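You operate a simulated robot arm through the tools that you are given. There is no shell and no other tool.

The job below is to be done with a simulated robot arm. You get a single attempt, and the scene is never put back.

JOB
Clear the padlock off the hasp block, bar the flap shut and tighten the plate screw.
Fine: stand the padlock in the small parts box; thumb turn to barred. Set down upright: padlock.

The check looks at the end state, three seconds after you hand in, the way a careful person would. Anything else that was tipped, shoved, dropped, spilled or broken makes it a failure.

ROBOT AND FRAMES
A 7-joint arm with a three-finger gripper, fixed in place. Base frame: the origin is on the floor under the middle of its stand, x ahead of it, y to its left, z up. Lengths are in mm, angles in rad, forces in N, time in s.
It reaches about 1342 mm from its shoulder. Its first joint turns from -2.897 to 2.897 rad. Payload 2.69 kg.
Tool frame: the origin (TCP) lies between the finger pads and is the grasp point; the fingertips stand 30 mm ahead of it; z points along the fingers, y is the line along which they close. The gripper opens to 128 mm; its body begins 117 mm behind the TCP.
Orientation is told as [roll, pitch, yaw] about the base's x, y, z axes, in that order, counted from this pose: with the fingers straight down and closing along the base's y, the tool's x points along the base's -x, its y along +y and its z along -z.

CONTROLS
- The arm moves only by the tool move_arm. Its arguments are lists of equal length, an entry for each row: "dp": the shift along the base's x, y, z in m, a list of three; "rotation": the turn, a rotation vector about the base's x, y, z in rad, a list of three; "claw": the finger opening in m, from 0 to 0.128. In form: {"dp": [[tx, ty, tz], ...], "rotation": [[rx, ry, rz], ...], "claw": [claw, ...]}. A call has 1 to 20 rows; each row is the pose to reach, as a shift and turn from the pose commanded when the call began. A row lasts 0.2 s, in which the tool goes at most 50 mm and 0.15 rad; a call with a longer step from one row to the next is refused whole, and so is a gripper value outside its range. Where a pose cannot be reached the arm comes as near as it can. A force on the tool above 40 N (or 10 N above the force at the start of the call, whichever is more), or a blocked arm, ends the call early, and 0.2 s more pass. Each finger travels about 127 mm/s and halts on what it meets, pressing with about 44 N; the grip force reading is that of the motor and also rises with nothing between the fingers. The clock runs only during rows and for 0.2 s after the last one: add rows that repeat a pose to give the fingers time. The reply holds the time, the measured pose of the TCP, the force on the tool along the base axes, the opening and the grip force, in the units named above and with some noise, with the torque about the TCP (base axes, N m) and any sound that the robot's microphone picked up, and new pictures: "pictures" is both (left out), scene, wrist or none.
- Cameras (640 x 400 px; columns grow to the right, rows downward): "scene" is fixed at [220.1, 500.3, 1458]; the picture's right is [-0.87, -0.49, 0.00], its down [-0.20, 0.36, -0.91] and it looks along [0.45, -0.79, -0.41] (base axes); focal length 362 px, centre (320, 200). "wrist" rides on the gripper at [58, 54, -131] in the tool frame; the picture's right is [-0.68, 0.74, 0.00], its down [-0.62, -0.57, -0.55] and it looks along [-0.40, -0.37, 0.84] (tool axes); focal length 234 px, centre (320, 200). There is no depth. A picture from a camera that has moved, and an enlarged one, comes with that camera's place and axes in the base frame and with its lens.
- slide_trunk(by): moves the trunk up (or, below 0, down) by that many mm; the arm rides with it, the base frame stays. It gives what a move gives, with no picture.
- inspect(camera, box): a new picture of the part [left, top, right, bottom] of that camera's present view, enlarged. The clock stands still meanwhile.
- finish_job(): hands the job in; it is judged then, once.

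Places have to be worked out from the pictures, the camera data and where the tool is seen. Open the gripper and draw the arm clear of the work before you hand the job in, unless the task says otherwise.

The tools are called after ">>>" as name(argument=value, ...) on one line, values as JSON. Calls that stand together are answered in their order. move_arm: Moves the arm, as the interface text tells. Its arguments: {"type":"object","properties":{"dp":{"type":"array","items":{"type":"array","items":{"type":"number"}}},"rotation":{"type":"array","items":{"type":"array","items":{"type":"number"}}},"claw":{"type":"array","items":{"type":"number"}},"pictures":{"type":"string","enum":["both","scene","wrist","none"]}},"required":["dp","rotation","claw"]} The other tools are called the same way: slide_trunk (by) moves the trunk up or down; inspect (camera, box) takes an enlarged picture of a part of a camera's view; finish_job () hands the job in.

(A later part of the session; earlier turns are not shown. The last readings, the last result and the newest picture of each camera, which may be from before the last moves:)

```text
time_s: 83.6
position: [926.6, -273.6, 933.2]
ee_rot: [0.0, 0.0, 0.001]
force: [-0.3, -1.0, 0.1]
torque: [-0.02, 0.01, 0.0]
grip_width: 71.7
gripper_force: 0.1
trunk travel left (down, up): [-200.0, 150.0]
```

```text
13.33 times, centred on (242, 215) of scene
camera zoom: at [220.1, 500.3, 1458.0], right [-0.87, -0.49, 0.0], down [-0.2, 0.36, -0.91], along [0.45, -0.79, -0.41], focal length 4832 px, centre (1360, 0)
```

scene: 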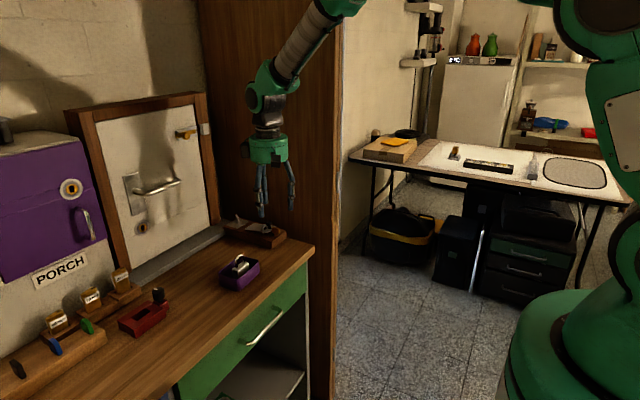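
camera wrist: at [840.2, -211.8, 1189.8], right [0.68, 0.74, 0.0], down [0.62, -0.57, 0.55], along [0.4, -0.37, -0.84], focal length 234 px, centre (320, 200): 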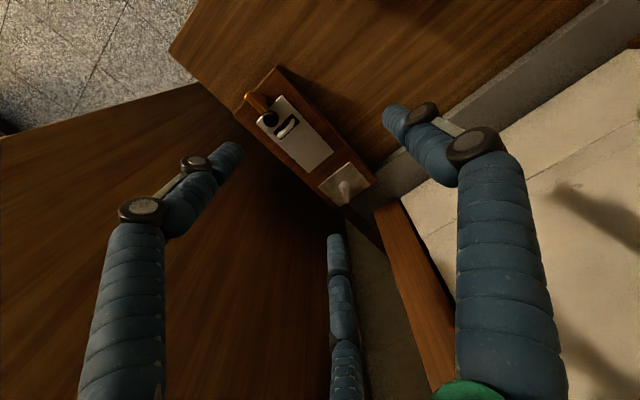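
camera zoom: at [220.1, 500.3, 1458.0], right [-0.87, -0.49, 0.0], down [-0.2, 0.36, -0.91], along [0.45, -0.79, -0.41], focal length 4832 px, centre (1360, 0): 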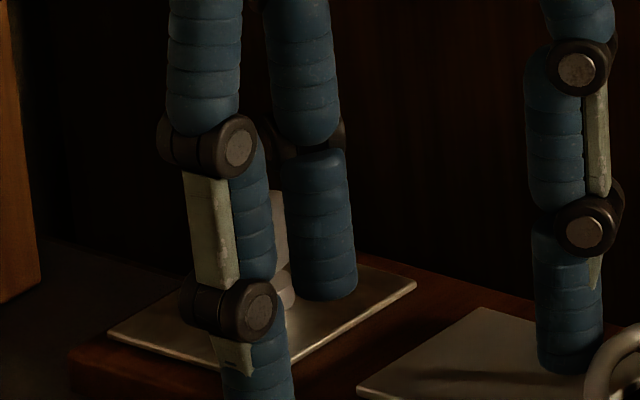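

The finger is on the -x side again, the wing at ~100–106°. I push along the arc with a shorter lever.

>>> move_arm(dp=[[0.0035, 0.001, 0], [0.0068, 0.002, 0], [0.008, 0.0036, 0], [0.0093, 0.0056, 0], [0.0106, 0.007, 0], [0.012, 0.0083, 0], [0.012, 0.0083, 0]], rotation=[[0, 0, 0], [0, 0, 0], [0, 0, 0], [0, 0, 0], [0, 0, 0], [0, 0, 0], [0, 0, 0]], claw=[0.072, 0.072, 0.072, 0.072, 0.072, 0.072, 0.072], pictures="none")

>>> inspect(camera="wrist", box=[290, 160, 390, 250])

>>> inspect(camera="scene", box=[222, 200, 262, 230])

```text
time_s: 85.2
position: [939.0, -265.2, 932.4]
ee_rot: [-0.001, 0.001, 0.0]
force: [0.4, 1.9, 0.2]
torque: [0.08, 0.01, 0.11]
grip_width: 71.1
gripper_force: 0.1
trunk travel left (down, up): [-200.0, 150.0]
```

```text
4.44 times, centred on (340, 205) of wrist
camera zoom: at [879.2, -211.2, 1064.2], right [0.68, 0.74, 0.0], down [0.62, -0.57, 0.55], along [0.4, -0.37, -0.84], focal length 1041 px, centre (231, 178)
```

zoom: 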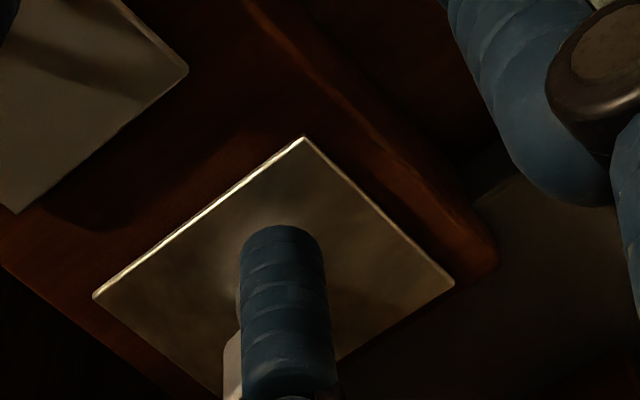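

```text
13.33 times, centred on (242, 215) of scene
camera zoom: at [220.1, 500.3, 1458.0], right [-0.87, -0.49, 0.0], down [-0.2, 0.36, -0.91], along [0.45, -0.79, -0.41], focal length 4832 px, centre (1360, 0)
```

zoom: 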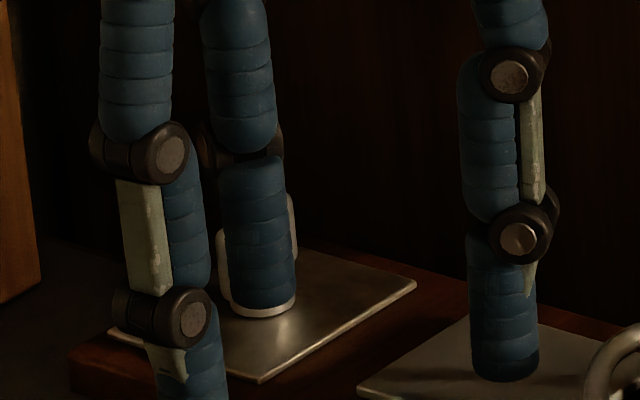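

The wing is at about 93° and turning easily. I continue to push clockwise.

>>> move_arm(dp=[[0.0017, 0.001, 0], [0.0033, 0.0018, 0], [0.0052, 0.0024, 0], [0.007, 0.0028, 0], [0.007, 0.0028, 0]], rotation=[[0, 0, 0], [0, 0, 0], [0, 0, 0], [0, 0, 0], [0, 0, 0]], claw=[0.072, 0.072, 0.072, 0.072, 0.072], pictures="none")

>>> inspect(camera="wrist", box=[290, 160, 390, 250])

>>> inspect(camera="scene", box=[222, 200, 262, 230])

```text
time_s: 86.4
position: [945.5, -262.7, 932.4]
ee_rot: [0.001, 0.001, 0.001]
force: [-0.8, 1.8, 0.8]
torque: [0.01, 0.02, 0.05]
grip_width: 72.4
gripper_force: 0.0
trunk travel left (down, up): [-200.0, 150.0]
```

```text
4.44 times, centred on (340, 205) of wrist
camera zoom: at [886.6, -208.8, 1063.5], right [0.68, 0.74, 0.0], down [0.62, -0.57, 0.55], along [0.4, -0.37, -0.84], focal length 1041 px, centre (231, 178)
```

zoom: 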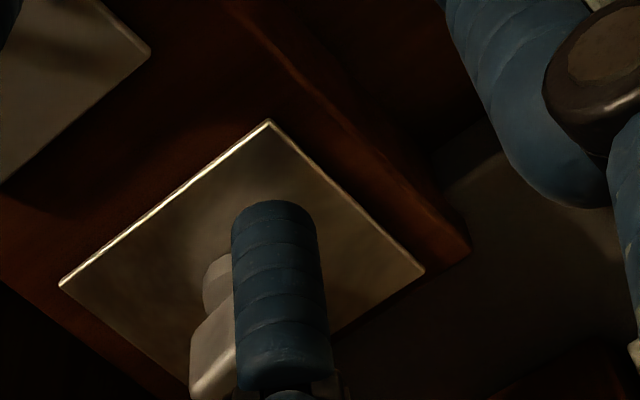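

```text
13.33 times, centred on (242, 215) of scene
camera zoom: at [220.1, 500.3, 1458.0], right [-0.87, -0.49, 0.0], down [-0.2, 0.36, -0.91], along [0.45, -0.79, -0.41], focal length 4832 px, centre (1360, 0)
```

zoom: 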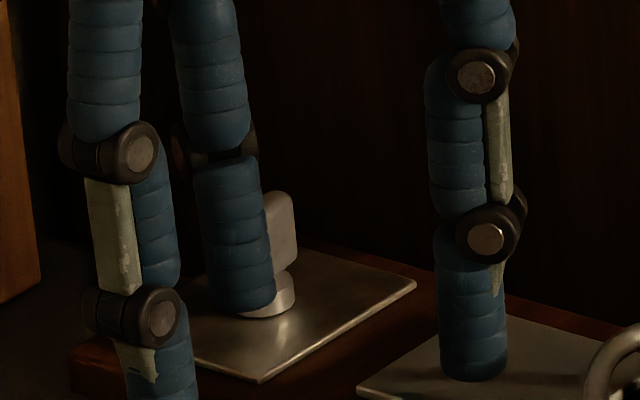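

The wing is now near ~45° and still turning freely. I continue over to α≈0.

>>> move_arm(dp=[[0.0025, 0.0003, 0], [0.0049, 0.0002, 0], [0.0068, -0.0003, 0], [0.0086, -0.0009, 0], [0.0103, -0.0018, 0], [0.0119, -0.0028, 0], [0.0119, -0.0028, 0]], rotation=[[0, 0, 0], [0, 0, 0], [0, 0, 0], [0, 0, 0], [0, 0, 0], [0, 0, 0], [0, 0, 0]], claw=[0.072, 0.072, 0.072, 0.072, 0.072, 0.072, 0.072], pictures="none")

>>> inspect(camera="wrist", box=[290, 160, 390, 250])

>>> inspect(camera="scene", box=[222, 200, 262, 230])

```text
time_s: 88.0
position: [958.5, -264.5, 932.3]
ee_rot: [0.0, -0.001, 0.001]
force: [0.6, 3.4, -0.2]
torque: [0.06, -0.03, 0.09]
grip_width: 74.3
gripper_force: 0.1
trunk travel left (down, up): [-200.0, 150.0]
```

```text
4.44 times, centred on (340, 205) of wrist
camera zoom: at [899.0, -210.4, 1063.8], right [0.68, 0.74, 0.0], down [0.62, -0.57, 0.55], along [0.4, -0.37, -0.84], focal length 1041 px, centre (231, 178)
```

zoom: 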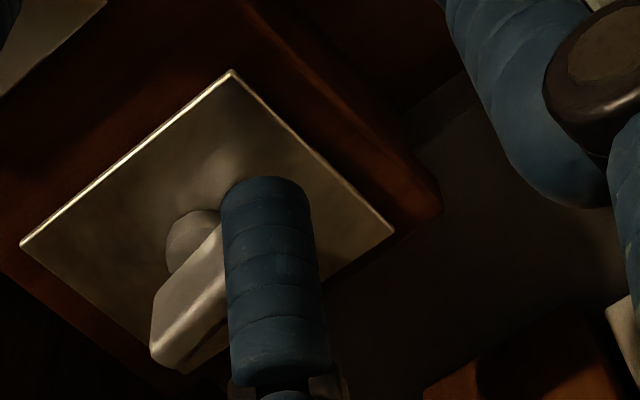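

```text
13.33 times, centred on (242, 215) of scene
camera zoom: at [220.1, 500.3, 1458.0], right [-0.87, -0.49, 0.0], down [-0.2, 0.36, -0.91], along [0.45, -0.79, -0.41], focal length 4832 px, centre (1360, 0)
```

zoom: 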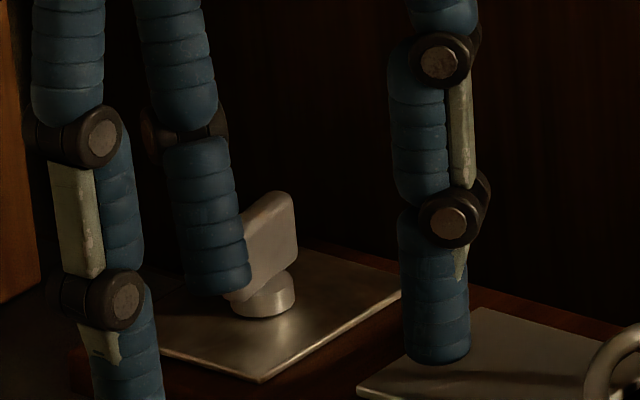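

The wing stands at about 88–90° and my finger again rode past its end — possibly the screw is meeting a stop there. I go around once more and test by pushing straight +x closer to the pivot.

>>> move_arm(dp=[[0.001, 0.008, 0], [0.0, 0.018, 0], [-0.016, 0.018, 0], [-0.0316, 0.018, 0], [-0.0316, 0.006, 0], [-0.0316, -0.0045, 0], [-0.0316, -0.0045, 0]], rotation=[[0, 0, 0], [0, 0, 0], [0, 0, 0], [0, 0, 0], [0, 0, 0], [0, 0, 0], [0, 0, 0]], claw=[0.072, 0.072, 0.072, 0.072, 0.072, 0.072, 0.072], pictures="none")

>>> inspect(camera="wrist", box=[290, 160, 390, 250])

>>> inspect(camera="scene", box=[222, 200, 262, 230])

```text
time_s: 89.6
position: [924.9, -270.2, 931.5]
ee_rot: [-0.001, 0.002, 0.001]
force: [0.4, -0.6, 0.1]
torque: [0.01, -0.03, 0.0]
grip_width: 72.0
gripper_force: 0.0
trunk travel left (down, up): [-200.0, 150.0]
```

```text
4.44 times, centred on (340, 205) of wrist
camera zoom: at [865.8, -217.3, 1063.5], right [0.68, 0.74, 0.0], down [0.62, -0.57, 0.55], along [0.4, -0.37, -0.84], focal length 1041 px, centre (231, 178)
```

zoom: 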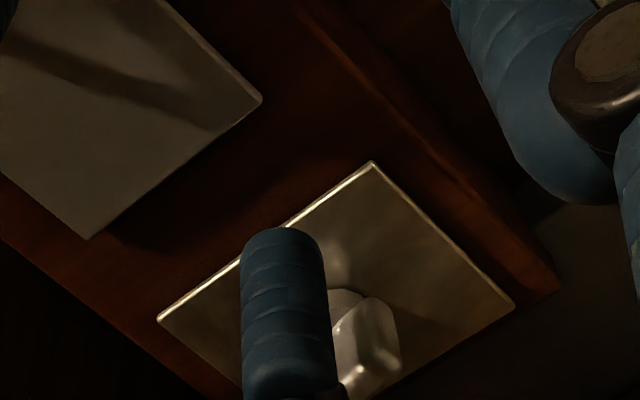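

```text
13.33 times, centred on (242, 215) of scene
camera zoom: at [220.1, 500.3, 1458.0], right [-0.87, -0.49, 0.0], down [-0.2, 0.36, -0.91], along [0.45, -0.79, -0.41], focal length 4832 px, centre (1360, 0)
```

zoom: 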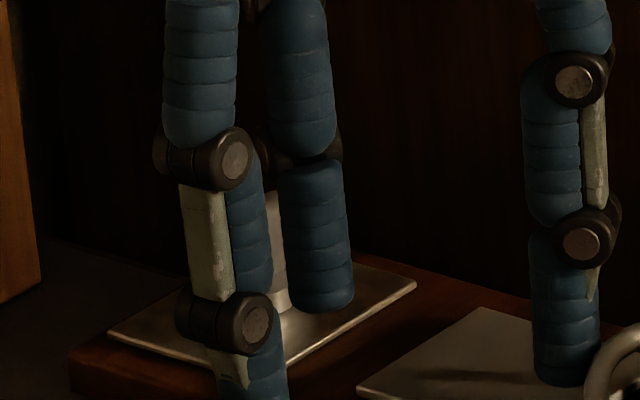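

To measure the wing's angle without obstruction, I raise the hand and look.

>>> move_arm(dp=[[0, 0, 0.02], [0, 0, 0.05], [-0.01, 0.02, 0.08], [-0.01, 0.02, 0.08]], rotation=[[0, 0, 0], [0, 0, 0], [0, 0, 0], [0, 0, 0]], claw=[0.072, 0.072, 0.072, 0.072], pictures="none")

>>> inspect(camera="wrist", box=[310, 150, 390, 210])

>>> inspect(camera="scene", box=[222, 200, 262, 230])

```text
time_s: 90.6
position: [918.1, -248.9, 1011.4]
ee_rot: [0.001, -0.001, 0.0]
force: [-0.2, -0.3, 0.8]
torque: [-0.02, -0.02, 0.02]
grip_width: 72.0
gripper_force: 0.1
trunk travel left (down, up): [-200.0, 150.0]
```

```text
6.67 times, centred on (350, 180) of wrist
camera zoom: at [858.7, -196.1, 1142.4], right [0.68, 0.74, 0.0], down [0.62, -0.57, 0.55], along [0.4, -0.37, -0.84], focal length 1561 px, centre (120, 333)
```

zoom: 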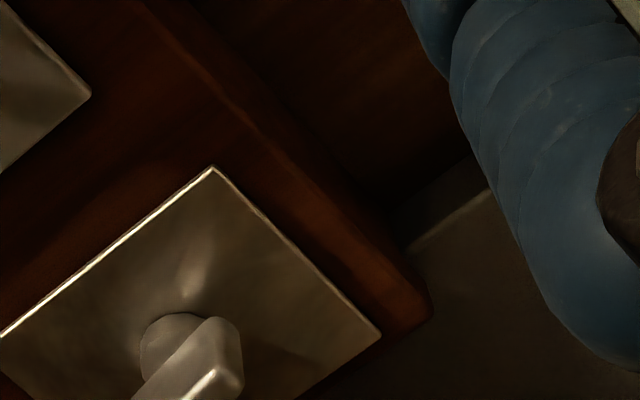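

```text
13.33 times, centred on (242, 215) of scene
camera zoom: at [220.1, 500.3, 1458.0], right [-0.87, -0.49, 0.0], down [-0.2, 0.36, -0.91], along [0.45, -0.79, -0.41], focal length 4832 px, centre (1360, 0)
```

zoom: 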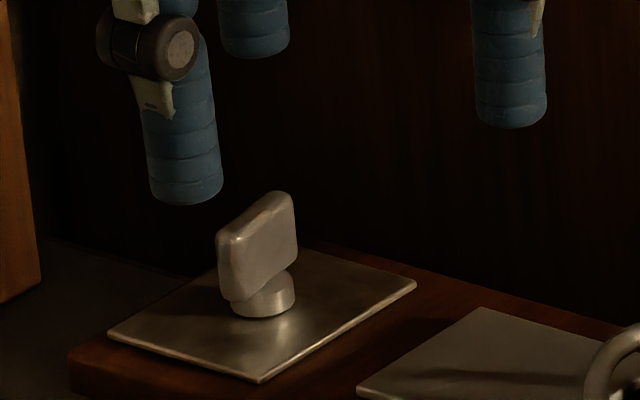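

The wing is about parallel to y (≈92°), i.e. ~58° turned clockwise from the start. I go back down on its -x side and push straight +x ~8 mm off the pivot to see whether it is at a stop.

>>> move_arm(dp=[[0.008, -0.02, 0], [0.008, -0.0205, -0.03], [0.008, -0.0205, -0.06], [0.008, -0.0205, -0.079], [0.012, -0.0205, -0.079], [0.016, -0.0205, -0.079], [0.018, -0.0205, -0.079], [0.018, -0.0205, -0.079]], rotation=[[0, 0, 0], [0, 0, 0], [0, 0, 0], [0, 0, 0], [0, 0, 0], [0, 0, 0], [0, 0, 0], [0, 0, 0]], claw=[0.072, 0.072, 0.072, 0.072, 0.072, 0.072, 0.072, 0.072], pictures="none")

>>> inspect(camera="wrist", box=[290, 160, 390, 250])

>>> inspect(camera="scene", box=[222, 200, 262, 230])

```text
time_s: 92.4
position: [934.1, -271.1, 934.6]
ee_rot: [0.0, 0.001, -0.002]
force: [-0.3, -0.2, -0.8]
torque: [0.03, 0.01, 0.01]
grip_width: 71.8
gripper_force: 0.0
trunk travel left (down, up): [-200.0, 150.0]
```

```text
4.44 times, centred on (340, 205) of wrist
camera zoom: at [875.2, -217.0, 1065.6], right [0.68, 0.74, 0.0], down [0.62, -0.57, 0.55], along [0.4, -0.37, -0.84], focal length 1041 px, centre (231, 178)
```

zoom: 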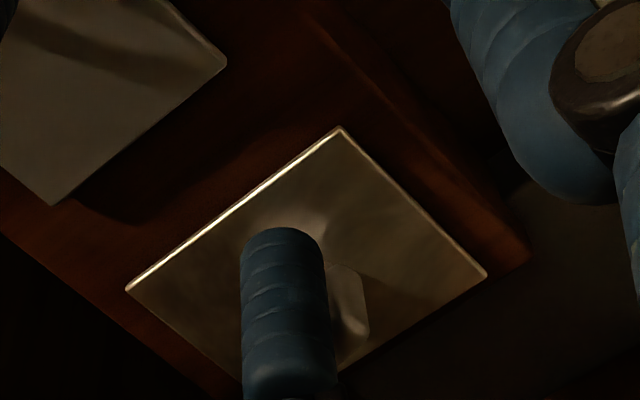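

```text
13.33 times, centred on (242, 215) of scene
camera zoom: at [220.1, 500.3, 1458.0], right [-0.87, -0.49, 0.0], down [-0.2, 0.36, -0.91], along [0.45, -0.79, -0.41], focal length 4832 px, centre (1360, 0)
```

zoom: 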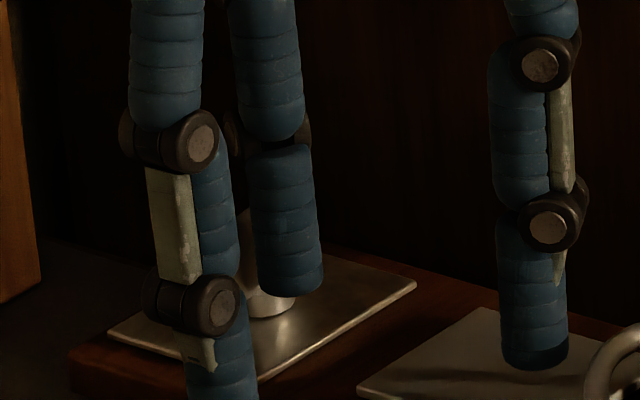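

Not yet touching. I advance +x slowly.

>>> move_arm(dp=[[0.001, 0, 0], [0.002, 0, 0], [0.003, 0, 0], [0.004, 0, 0], [0.005, 0, 0], [0.005, 0, 0]], rotation=[[0, 0, 0], [0, 0, 0], [0, 0, 0], [0, 0, 0], [0, 0, 0], [0, 0, 0]], claw=[0.072, 0.072, 0.072, 0.072, 0.072, 0.072], pictures="none")

>>> inspect(camera="wrist", box=[290, 160, 390, 250])

>>> inspect(camera="scene", box=[222, 200, 262, 230])

```text
time_s: 93.8
position: [940.7, -270.9, 933.7]
ee_rot: [-0.001, 0.001, 0.0]
force: [-1.0, -0.7, -1.5]
torque: [0.0, 0.01, -0.06]
grip_width: 71.2
gripper_force: 0.0
trunk travel left (down, up): [-200.0, 150.0]
```

```text
4.44 times, centred on (340, 205) of wrist
camera zoom: at [881.4, -216.4, 1065.2], right [0.68, 0.74, 0.0], down [0.62, -0.57, 0.55], along [0.4, -0.37, -0.84], focal length 1041 px, centre (231, 178)
```

zoom: 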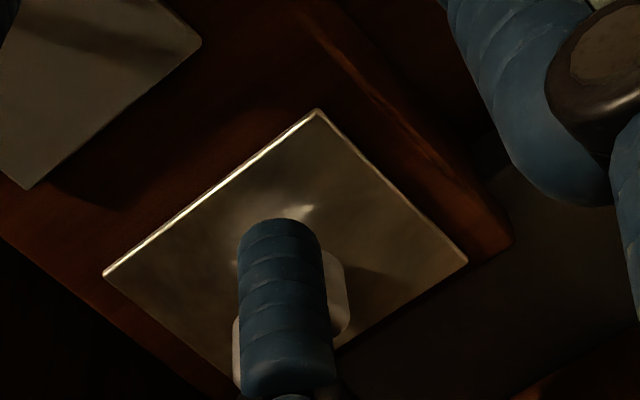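

```text
13.33 times, centred on (242, 215) of scene
camera zoom: at [220.1, 500.3, 1458.0], right [-0.87, -0.49, 0.0], down [-0.2, 0.36, -0.91], along [0.45, -0.79, -0.41], focal length 4832 px, centre (1360, 0)
```

zoom: 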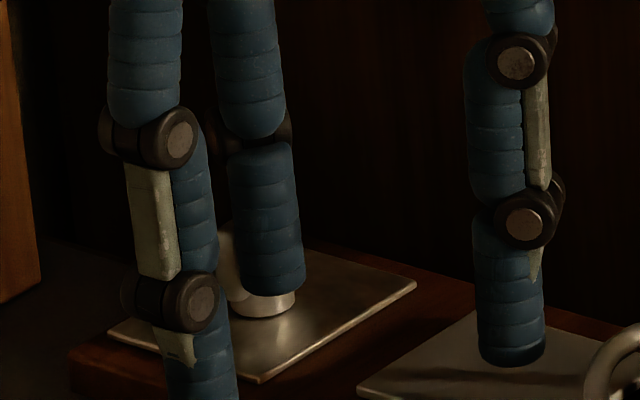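

Light contact. I push a further 4 mm in +x to see if the wing rotates or resists.

>>> move_arm(dp=[[0.001, 0.0002, 0], [0.002, 0.0005, 0], [0.003, 0.001, 0], [0.004, 0.0015, 0], [0.004, 0.0015, 0]], rotation=[[0, 0, 0], [0, 0, 0], [0, 0, 0], [0, 0, 0], [0, 0, 0]], claw=[0.072, 0.072, 0.072, 0.072, 0.072], pictures="none")

>>> inspect(camera="wrist", box=[290, 160, 390, 250])

>>> inspect(camera="scene", box=[222, 200, 262, 230])

```text
time_s: 95.0
position: [943.4, -269.2, 934.3]
ee_rot: [-0.001, 0.002, -0.001]
force: [-1.9, 0.8, 0.3]
torque: [-0.01, 0.04, -0.03]
grip_width: 72.6
gripper_force: 0.1
trunk travel left (down, up): [-200.0, 150.0]
```

```text
4.44 times, centred on (340, 205) of wrist
camera zoom: at [885.1, -215.5, 1065.3], right [0.68, 0.74, 0.0], down [0.62, -0.57, 0.55], along [0.4, -0.37, -0.84], focal length 1041 px, centre (231, 178)
```

zoom: 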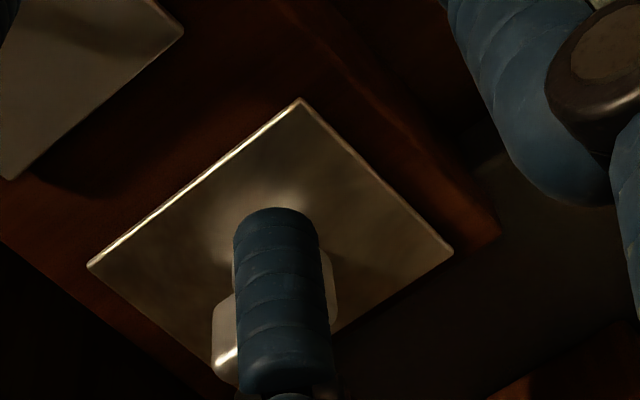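

```text
13.33 times, centred on (242, 215) of scene
camera zoom: at [220.1, 500.3, 1458.0], right [-0.87, -0.49, 0.0], down [-0.2, 0.36, -0.91], along [0.45, -0.79, -0.41], focal length 4832 px, centre (1360, 0)
```

zoom: 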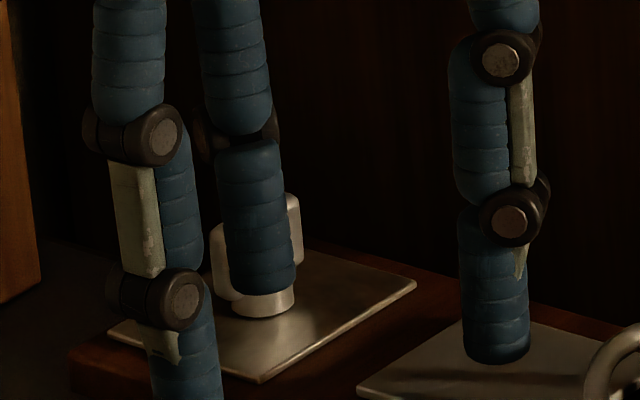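

The wing rotated further under the finger (≈70° now) with only ~2 N. I continue in small increments along the arc, checking each time.

>>> move_arm(dp=[[0.001, 0.001, 0], [0.002, 0.002, 0], [0.003, 0.003, 0], [0.004, 0.0038, 0], [0.004, 0.0038, 0]], rotation=[[0, 0, 0], [0, 0, 0], [0, 0, 0], [0, 0, 0], [0, 0, 0]], claw=[0.072, 0.072, 0.072, 0.072, 0.072], pictures="none")

>>> inspect(camera="scene", box=[226, 206, 258, 230])

>>> inspect(camera="wrist", box=[300, 170, 380, 240])

```text
time_s: 96.2
position: [946.2, -264.0, 933.1]
ee_rot: [0.001, 0.002, -0.001]
force: [-1.4, 1.7, 0.1]
torque: [-0.01, 0.01, 0.05]
grip_width: 72.4
gripper_force: 0.1
trunk travel left (down, up): [-200.0, 150.0]
```

```text
16.00 times, centred on (242, 218) of scene
camera zoom: at [220.1, 500.3, 1458.0], right [-0.87, -0.49, 0.0], down [-0.2, 0.36, -0.91], along [0.45, -0.79, -0.41], focal length 5798 px, centre (1568, -88)
```

zoom: 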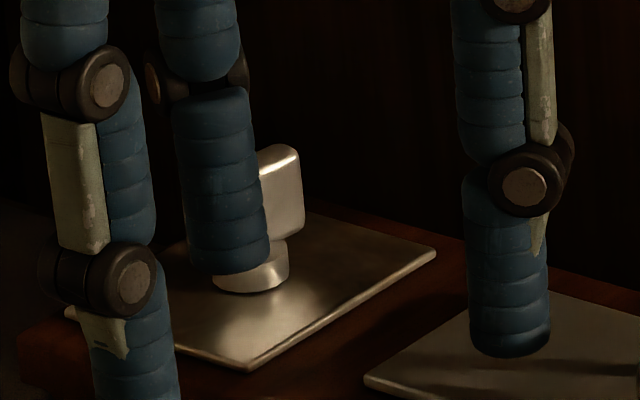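

```text
5.71 times, centred on (340, 205) of wrist
camera zoom: at [887.7, -211.5, 1064.6], right [0.68, 0.74, 0.0], down [0.62, -0.57, 0.55], along [0.4, -0.37, -0.84], focal length 1338 px, centre (206, 171)
```

zoom: 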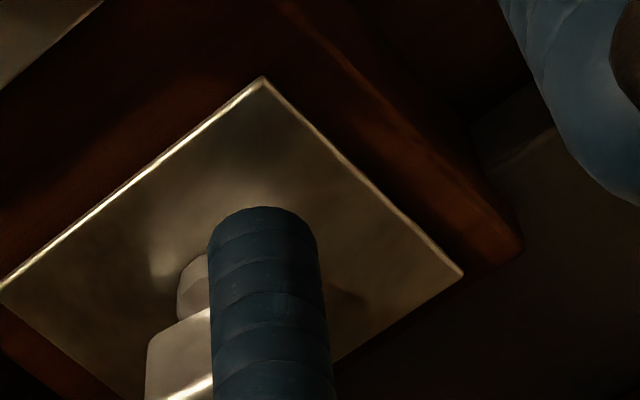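

The wing keeps turning (≈60–65°). Next increment.

>>> move_arm(dp=[[0.0015, 0.0003, 0], [0.003, 0.0005, 0], [0.0045, 0.0003, 0], [0.0055, 0.0, 0], [0.0055, 0.0, 0]], rotation=[[0, 0, 0], [0, 0, 0], [0, 0, 0], [0, 0, 0], [0, 0, 0]], claw=[0.072, 0.072, 0.072, 0.072, 0.072], pictures="none")

>>> inspect(camera="scene", box=[226, 206, 258, 230])

>>> inspect(camera="wrist", box=[300, 170, 380, 240])

```text
time_s: 97.4
position: [951.6, -266.9, 932.8]
ee_rot: [-0.002, 0.002, 0.0]
force: [-0.8, 0.6, 0.4]
torque: [0.0, 0.04, 0.01]
grip_width: 74.7
gripper_force: 0.2
trunk travel left (down, up): [-200.0, 150.0]
```

```text
16.00 times, centred on (242, 218) of scene
camera zoom: at [220.1, 500.3, 1458.0], right [-0.87, -0.49, 0.0], down [-0.2, 0.36, -0.91], along [0.45, -0.79, -0.41], focal length 5798 px, centre (1568, -88)
```

zoom: 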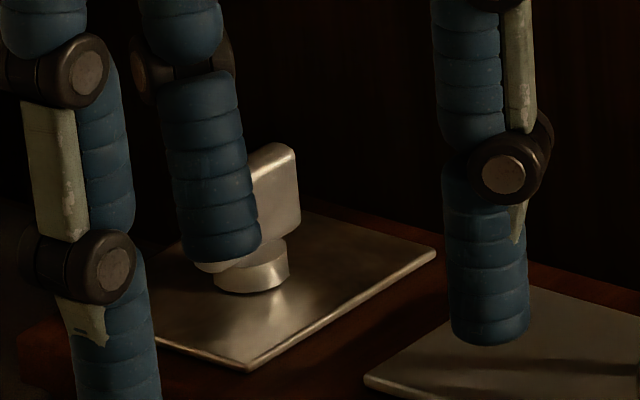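

```text
5.71 times, centred on (340, 205) of wrist
camera zoom: at [893.3, -212.0, 1065.6], right [0.68, 0.74, 0.0], down [0.62, -0.57, 0.55], along [0.4, -0.37, -0.84], focal length 1338 px, centre (206, 171)
```

zoom: 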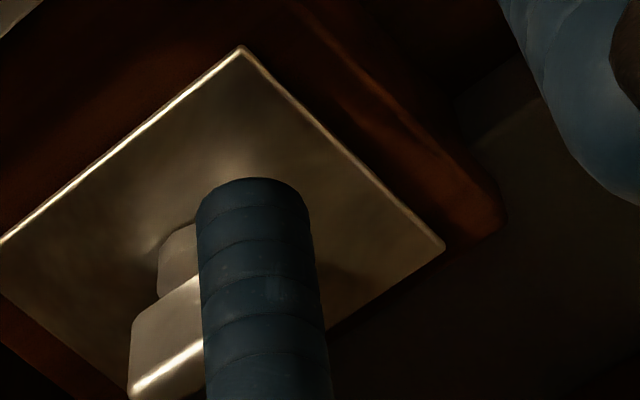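

The finger keeps deflecting and riding off the wing's end, so pushing with one open finger is too soft here. I withdraw and look at the wing's resting angle.

>>> move_arm(dp=[[0.0, 0.008, 0], [-0.002, 0.02, 0], [-0.01, 0.03, 0.03], [-0.03, 0.03, 0.07], [-0.05, 0.01, 0.09], [-0.05, 0.01, 0.09]], rotation=[[0, 0, 0], [0, 0, 0], [0, 0, 0], [0, 0, 0], [0, 0, 0], [0, 0, 0]], claw=[0.072, 0.072, 0.072, 0.072, 0.072, 0.072], pictures="none")

>>> inspect(camera="scene", box=[226, 206, 258, 230])

>>> inspect(camera="wrist", box=[300, 170, 400, 250])

```text
time_s: 98.8
position: [898.0, -258.3, 1022.3]
ee_rot: [0.001, 0.001, -0.001]
force: [0.5, -0.7, 0.6]
torque: [0.04, -0.02, -0.02]
grip_width: 72.0
gripper_force: 0.0
trunk travel left (down, up): [-200.0, 150.0]
```

```text
16.00 times, centred on (242, 218) of scene
camera zoom: at [220.1, 500.3, 1458.0], right [-0.87, -0.49, 0.0], down [-0.2, 0.36, -0.91], along [0.45, -0.79, -0.41], focal length 5798 px, centre (1568, -88)
```

zoom: 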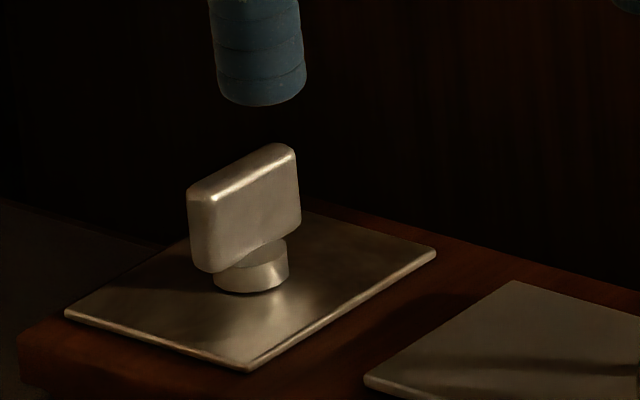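

```text
5.00 times, centred on (350, 210) of wrist
camera zoom: at [839.7, -204.0, 1154.4], right [0.68, 0.74, 0.0], down [0.62, -0.57, 0.55], along [0.4, -0.37, -0.84], focal length 1171 px, centre (170, 150)
```

zoom: 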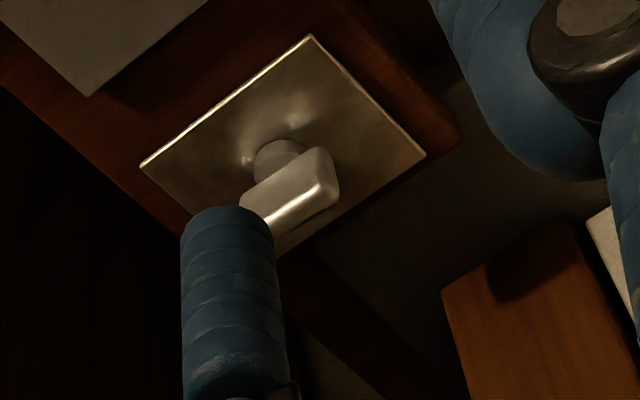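

The wing rests near 86–89° now. I'll switch to gripping it properly: rotate the hand +88° (thumb toward -x, keeping the camera box away from the wall) so I can turn the wing clockwise with the whole hand and read the torque.

>>> move_arm(dp=[[0, 0, 0.01], [0, 0, 0.02], [0, 0, 0.03], [0, 0, 0.03], [0, 0, 0.03], [0, 0, 0.03], [0, 0, 0.03], [0, 0, 0.03], [0, 0, 0.03], [0, 0, 0.03], [0, 0, 0.03], [0, 0, 0.03]], rotation=[[0, 0, 0.13], [0, 0, 0.27], [0, 0, 0.41], [0, 0, 0.55], [0, 0, 0.69], [0, 0, 0.83], [0, 0, 0.97], [0, 0, 1.11], [0, 0, 1.25], [0, 0, 1.39], [0, 0, 1.53], [0, 0, 1.53]], claw=[0.072, 0.072, 0.072, 0.072, 0.072, 0.072, 0.072, 0.072, 0.072, 0.072, 0.072, 0.072])

```text
time_s: 101.4
position: [902.9, -255.8, 1054.4]
ee_rot: [-0.001, 0.001, 1.529]
force: [-0.7, -0.3, 0.3]
torque: [0.0, 0.01, 0.0]
grip_width: 72.0
gripper_force: 0.1
trunk travel left (down, up): [-200.0, 150.0]
camera wrist: at [846.0, -311.5, 1185.2], right [-0.71, 0.7, 0.0], down [0.59, 0.59, 0.55], along [0.39, 0.39, -0.84], focal length 234 px, centre (320, 200)
```

scene: 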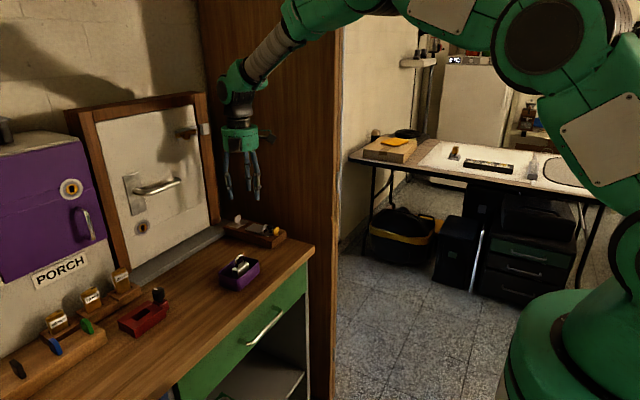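
wrist: 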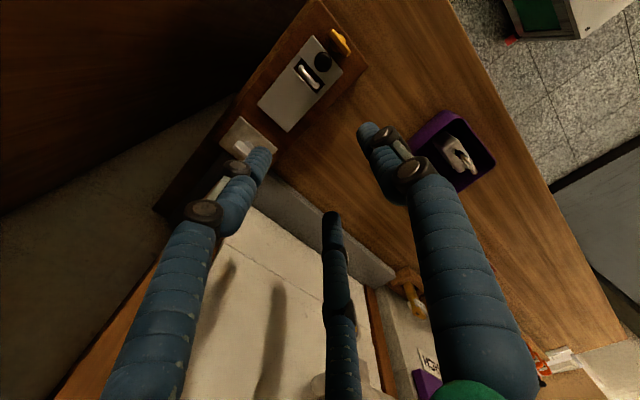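

The hand rotated fine and everything else is undisturbed. I use this new camera angle to measure the wing.

>>> inspect(camera="wrist", box=[200, 110, 280, 170])

>>> inspect(camera="wrist", box=[240, 20, 380, 130])

```text
6.67 times, centred on (240, 140) of wrist
camera zoom: at [846.0, -311.5, 1185.2], right [-0.71, 0.7, 0.0], down [0.59, 0.59, 0.55], along [0.39, 0.39, -0.84], focal length 1561 px, centre (853, 600)
```

zoom: 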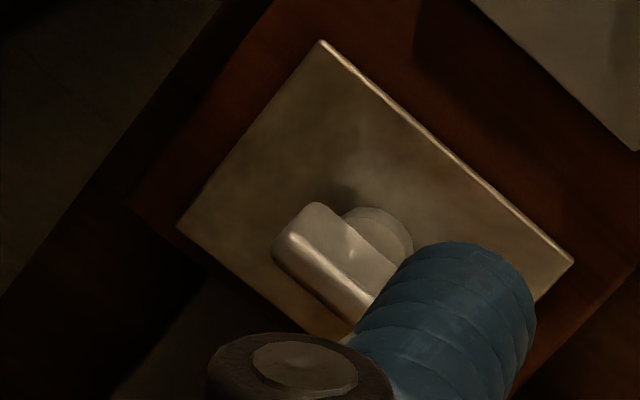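

```text
3.64 times, centred on (310, 75) of wrist
camera zoom: at [846.0, -311.5, 1185.2], right [-0.71, 0.7, 0.0], down [0.59, 0.59, 0.55], along [0.39, 0.39, -0.84], focal length 852 px, centre (356, 654)
```

zoom: 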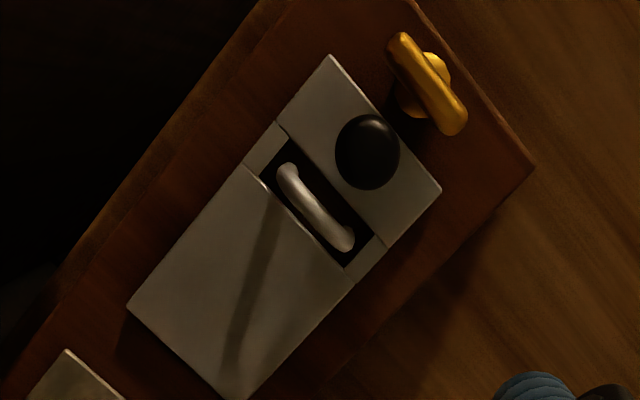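

Wing ≈82°, thumb turn parallel to the flap's end (barred). I move the hand over the screw at (987,-299.5), still high.

>>> move_arm(dp=[[0.021, -0.011, 0], [0.042, -0.022, 0], [0.063, -0.033, 0], [0.0841, -0.0437, 0], [0.0841, -0.0437, -0.03], [0.0841, -0.0437, -0.06], [0.0841, -0.0437, -0.06]], rotation=[[0, 0, 0], [0, 0, 0], [0, 0, 0], [0, 0, 0], [0, 0, 0], [0, 0, 0], [0, 0, 0]], claw=[0.06, 0.06, 0.06, 0.06, 0.06, 0.06, 0.06])

>>> inspect(camera="wrist", box=[240, 100, 400, 220])

>>> inspect(camera="scene", box=[200, 170, 280, 235])

```text
time_s: 103.0
position: [984.5, -299.5, 993.6]
ee_rot: [0.001, 0.002, 1.532]
force: [0.2, -0.3, -0.1]
torque: [0.0, 0.0, -0.03]
grip_width: 60.2
gripper_force: 0.0
trunk travel left (down, up): [-200.0, 150.0]
camera wrist: at [929.5, -356.4, 1125.5], right [-0.71, 0.71, 0.0], down [0.59, 0.59, 0.55], along [0.39, 0.39, -0.84], focal length 234 px, centre (320, 200)
```

scene: 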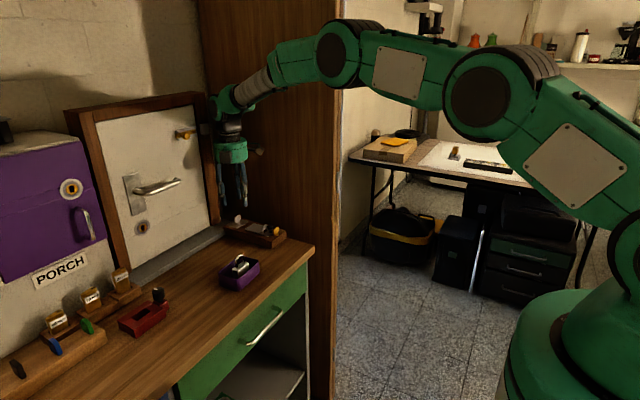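
wrist: 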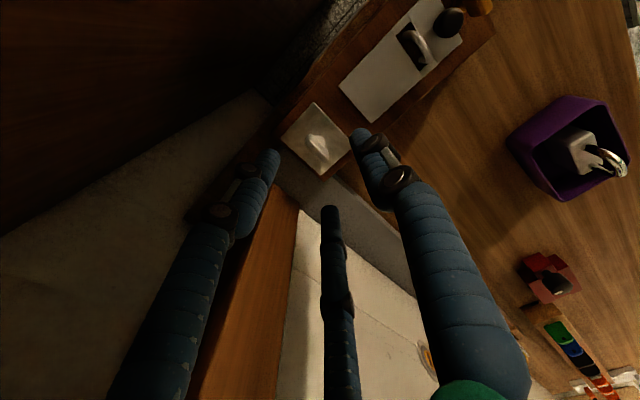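

```text
3.33 times, centred on (320, 160) of wrist
camera zoom: at [929.5, -356.4, 1125.5], right [-0.71, 0.71, 0.0], down [0.59, 0.59, 0.55], along [0.39, 0.39, -0.84], focal length 781 px, centre (320, 333)
```

zoom: 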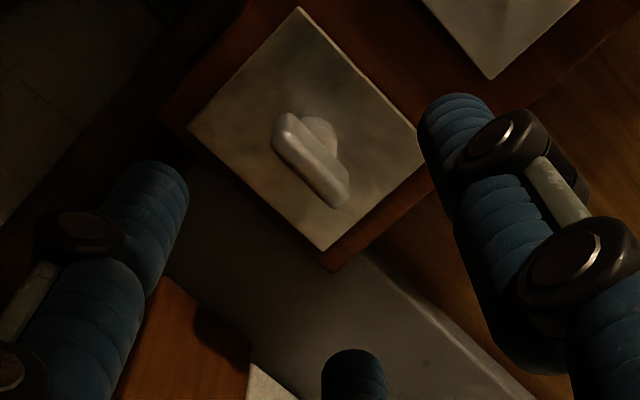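

```text
6.15 times, centred on (240, 202) of scene
camera zoom: at [220.1, 500.3, 1458.0], right [-0.87, -0.49, 0.0], down [-0.2, 0.36, -0.91], along [0.45, -0.79, -0.41], focal length 2230 px, centre (812, 185)
```

zoom: 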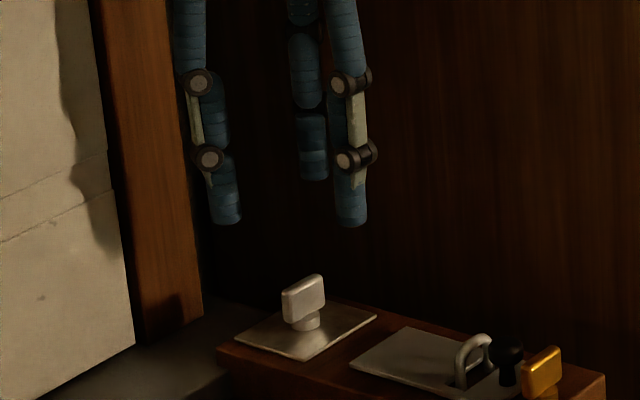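

The hand is centred over the screw to within ~1 mm, fingers around the wing (thumb on the -x side). I descend to wing height.

>>> move_arm(dp=[[0.0005, -0.0003, -0.02], [0.0005, -0.0003, -0.04], [0.0005, -0.0003, -0.055], [0.0005, -0.0003, -0.059], [0.0005, -0.0003, -0.059]], rotation=[[0, 0, 0], [0, 0, 0], [0, 0, 0], [0, 0, 0], [0, 0, 0]], claw=[0.06, 0.06, 0.06, 0.06, 0.06], pictures="none")

>>> inspect(camera="wrist", box=[240, 120, 400, 240])

>>> inspect(camera="scene", box=[210, 190, 274, 240])

```text
time_s: 104.2
position: [987.9, -298.9, 933.8]
ee_rot: [0.0, 0.002, 1.531]
force: [-0.3, 0.4, -0.1]
torque: [-0.02, -0.01, 0.04]
grip_width: 59.9
gripper_force: 0.1
trunk travel left (down, up): [-200.0, 150.0]
```

```text
3.33 times, centred on (320, 180) of wrist
camera zoom: at [930.6, -355.7, 1065.8], right [-0.71, 0.71, 0.0], down [0.59, 0.59, 0.55], along [0.39, 0.39, -0.84], focal length 781 px, centre (320, 267)
```

zoom: 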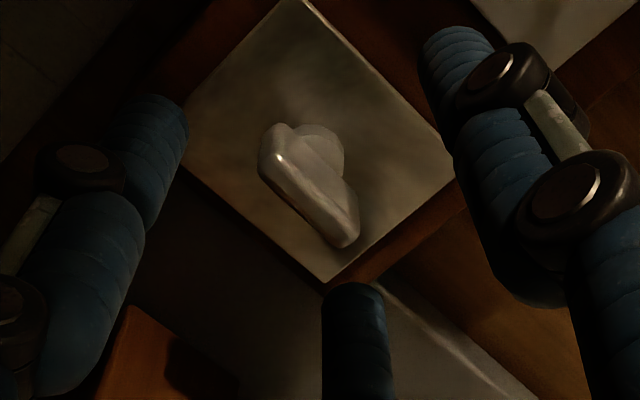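

```text
8.00 times, centred on (242, 215) of scene
camera zoom: at [220.1, 500.3, 1458.0], right [-0.87, -0.49, 0.0], down [-0.2, 0.36, -0.91], along [0.45, -0.79, -0.41], focal length 2899 px, centre (944, 80)
```

zoom: 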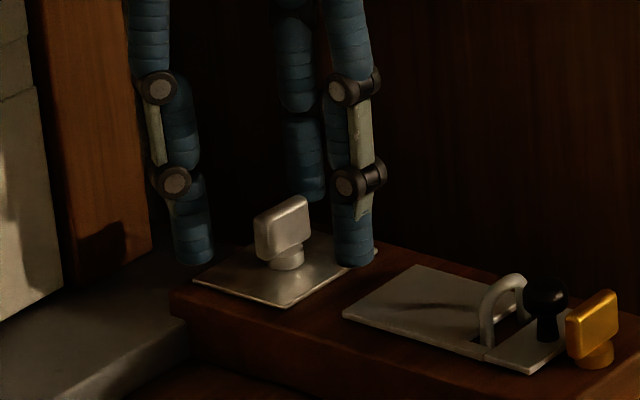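

The fingers straddle the wing; its centre is ~2 mm toward (+x,-y) of the tool axis and its axis 82°. I trim position and yaw, then close gradually on it.

>>> move_arm(dp=[[0.0015, -0.0015, 0], [0.0015, -0.0015, 0], [0.0015, -0.0015, 0], [0.0015, -0.0015, 0], [0.0015, -0.0015, 0], [0.0015, -0.0015, 0], [0.0015, -0.0015, 0], [0.0015, -0.0015, 0]], rotation=[[0, 0, -0.05], [0, 0, -0.1], [0, 0, -0.1], [0, 0, -0.1], [0, 0, -0.1], [0, 0, -0.1], [0, 0, -0.1], [0, 0, -0.1]], claw=[0.05, 0.042, 0.036, 0.03, 0.024, 0.018, 0.012, 0.012], pictures="none")

>>> inspect(camera="wrist", box=[260, 130, 380, 220])

>>> inspect(camera="scene", box=[210, 190, 274, 240])

```text
time_s: 106.0
position: [988.7, -302.2, 934.6]
ee_rot: [0.0, 0.003, 1.43]
force: [7.3, -11.8, -0.4]
torque: [-0.32, -0.23, -0.02]
grip_width: 26.9
gripper_force: 10.7
trunk travel left (down, up): [-200.0, 150.0]
```

```text
4.44 times, centred on (320, 175) of wrist
camera zoom: at [926.2, -352.0, 1065.7], right [-0.63, 0.77, 0.0], down [0.65, 0.53, 0.55], along [0.42, 0.35, -0.84], focal length 1041 px, centre (320, 311)
```

zoom: 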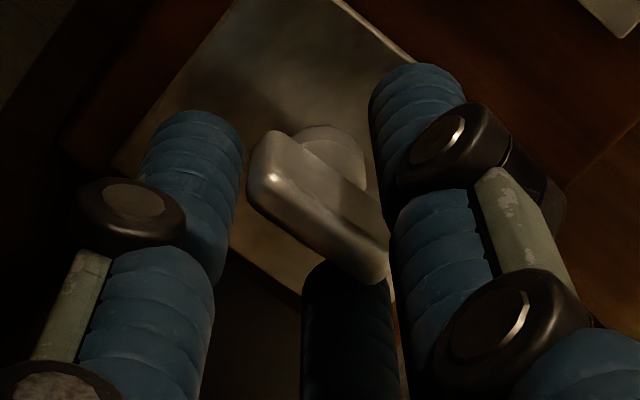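

```text
8.00 times, centred on (242, 215) of scene
camera zoom: at [220.1, 500.3, 1458.0], right [-0.87, -0.49, 0.0], down [-0.2, 0.36, -0.91], along [0.45, -0.79, -0.41], focal length 2899 px, centre (944, 80)
```

zoom: 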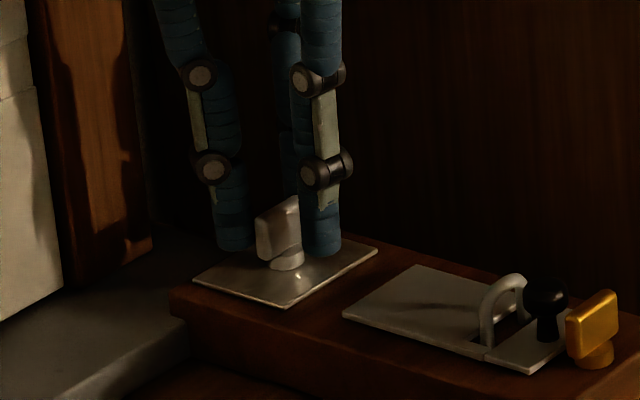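

The -y side finger is already bearing on the wing (~15 N). I continue closing to bring the thumb onto the face for a firm three-point grip.

>>> move_arm(dp=[[0.0005, -0.0008, 0], [0.001, -0.0015, 0], [0.001, -0.0015, 0], [0.001, -0.0015, 0], [0.001, -0.0015, 0]], rotation=[[0, 0, 0], [0, 0, 0], [0, 0, 0], [0, 0, 0], [0, 0, 0]], claw=[0.01, 0.006, 0.002, 0.002, 0.002], pictures="none")

>>> inspect(camera="wrist", box=[260, 130, 380, 220])

>>> inspect(camera="scene", box=[210, 190, 274, 240])

```text
time_s: 106.8
position: [992.9, -308.1, 933.9]
ee_rot: [-0.007, 0.005, 1.429]
force: [21.7, -15.5, -11.8]
torque: [-1.39, -0.55, -0.08]
grip_width: 11.2
gripper_force: 38.5
trunk travel left (down, up): [-200.0, 150.0]
stopped in row 3: the force on the tool passed its limit at 46 N (the readings are from after the stop); the commanded pose is now the measured one
```

```text
4.44 times, centred on (320, 175) of wrist
camera zoom: at [929.7, -357.2, 1064.6], right [-0.63, 0.77, -0.01], down [0.64, 0.53, 0.55], along [0.43, 0.34, -0.84], focal length 1041 px, centre (320, 311)
```

zoom: 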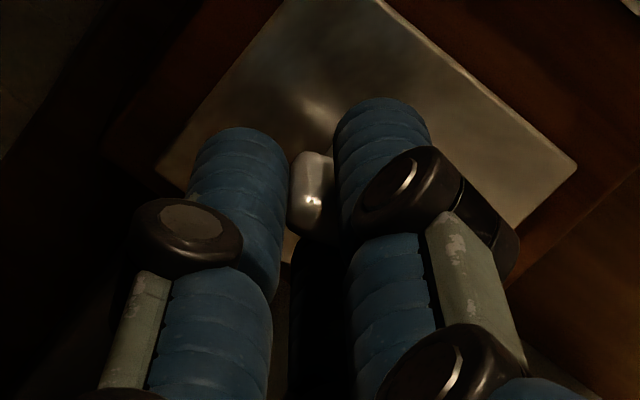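

```text
8.00 times, centred on (242, 215) of scene
camera zoom: at [220.1, 500.3, 1458.0], right [-0.87, -0.49, 0.0], down [-0.2, 0.36, -0.91], along [0.45, -0.79, -0.41], focal length 2899 px, centre (944, 80)
```

zoom: 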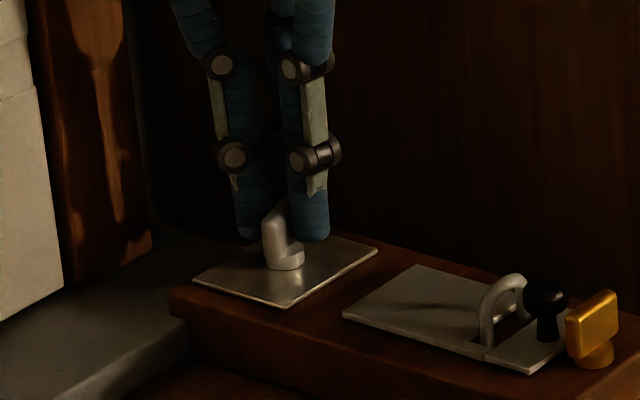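

The squeeze shoved the hand off-centre instead of gripping (46 N stop). I open the fingers again right away and re-measure.

>>> move_arm(dp=[[0, 0, 0], [0, 0, 0], [-0.002, 0.003, 0], [-0.004, 0.006, 0], [-0.004, 0.006, 0]], rotation=[[0, 0, 0], [0, 0, 0], [0.003, -0.002, 0], [0.007, -0.005, 0], [0.007, -0.005, 0]], claw=[0.03, 0.05, 0.06, 0.06, 0.06], pictures="none")

>>> inspect(camera="wrist", box=[260, 120, 380, 220])

>>> inspect(camera="scene", box=[220, 196, 268, 232])

```text
time_s: 108.0
position: [986.9, -298.4, 935.9]
ee_rot: [-0.007, -0.003, 1.429]
force: [0.3, 0.4, -0.3]
torque: [0.01, -0.01, 0.04]
grip_width: 60.3
gripper_force: 0.1
trunk travel left (down, up): [-200.0, 150.0]
```

```text
4.00 times, centred on (320, 170) of wrist
camera zoom: at [923.1, -349.6, 1065.7], right [-0.63, 0.77, 0.0], down [0.64, 0.53, 0.56], along [0.43, 0.35, -0.83], focal length 937 px, centre (320, 320)
```

zoom: 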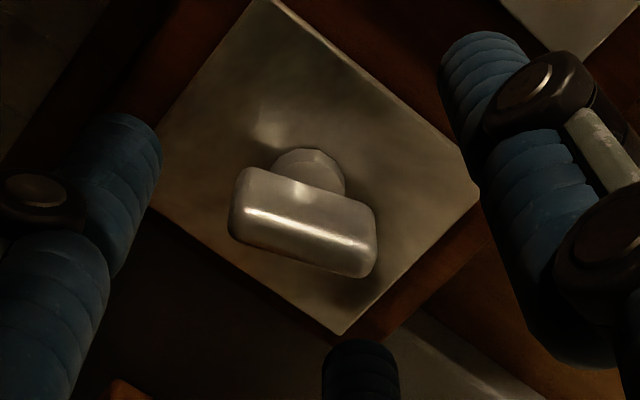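

```text
11.11 times, centred on (244, 214) of scene
camera zoom: at [220.1, 500.3, 1458.0], right [-0.87, -0.49, 0.0], down [-0.2, 0.36, -0.91], along [0.45, -0.79, -0.41], focal length 4026 px, centre (1164, 44)
```

zoom: 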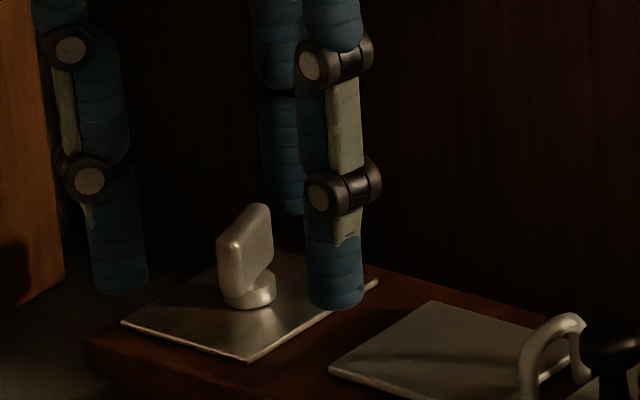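

Released; the wing is now at about 111° (the uneven squeeze turned it back). It moves freely both ways. I'll grip again with the hand turned so the thumb meets the wing's flat face first and the other two fingers bear on the opposite face — this should hold it without twisting.

>>> move_arm(dp=[[0.001, 0, 0], [0.0025, 0.0005, 0], [0.004, 0.001, 0], [0.0046, 0.0012, 0], [0.0046, 0.0012, 0]], rotation=[[0.004, 0.002, 0.13], [0.007, 0.003, 0.26], [0.007, 0.003, 0.39], [0.007, 0.003, 0.508], [0.007, 0.003, 0.508]], claw=[0.06, 0.06, 0.06, 0.06, 0.06], pictures="none")

>>> inspect(camera="wrist", box=[260, 120, 380, 220])

>>> inspect(camera="scene", box=[220, 196, 268, 232])

```text
time_s: 109.2
position: [991.8, -297.7, 935.0]
ee_rot: [-0.007, -0.011, 1.936]
force: [-0.3, 0.3, 0.6]
torque: [-0.02, -0.04, 0.0]
grip_width: 60.4
gripper_force: 0.0
trunk travel left (down, up): [-200.0, 150.0]
```

```text
4.00 times, centred on (320, 170) of wrist
camera zoom: at [961.3, -372.8, 1065.8], right [-0.93, 0.37, 0.0], down [0.31, 0.77, 0.56], along [0.2, 0.52, -0.83], focal length 937 px, centre (320, 320)
```

zoom: 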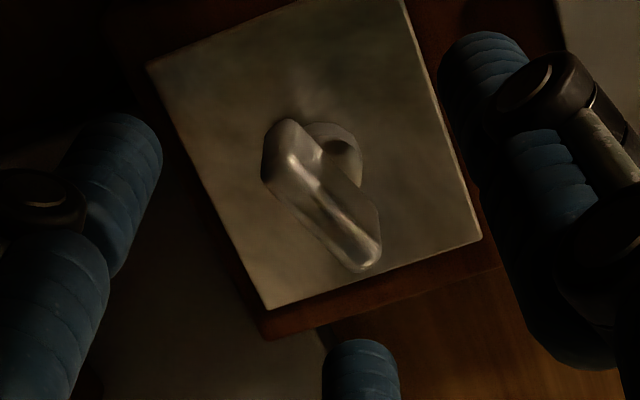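

```text
11.11 times, centred on (244, 214) of scene
camera zoom: at [220.1, 500.3, 1458.0], right [-0.87, -0.49, 0.0], down [-0.2, 0.36, -0.91], along [0.45, -0.79, -0.41], focal length 4026 px, centre (1164, 44)
```

zoom: 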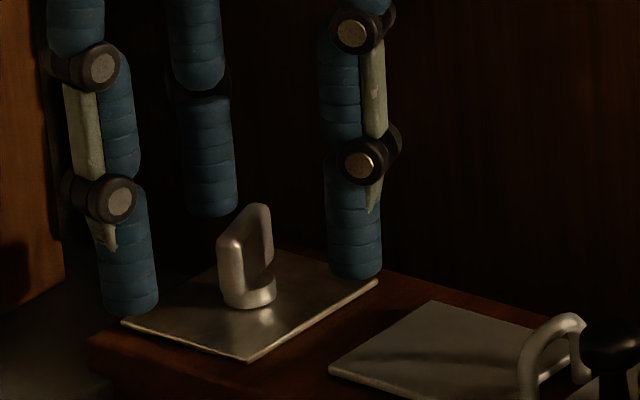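

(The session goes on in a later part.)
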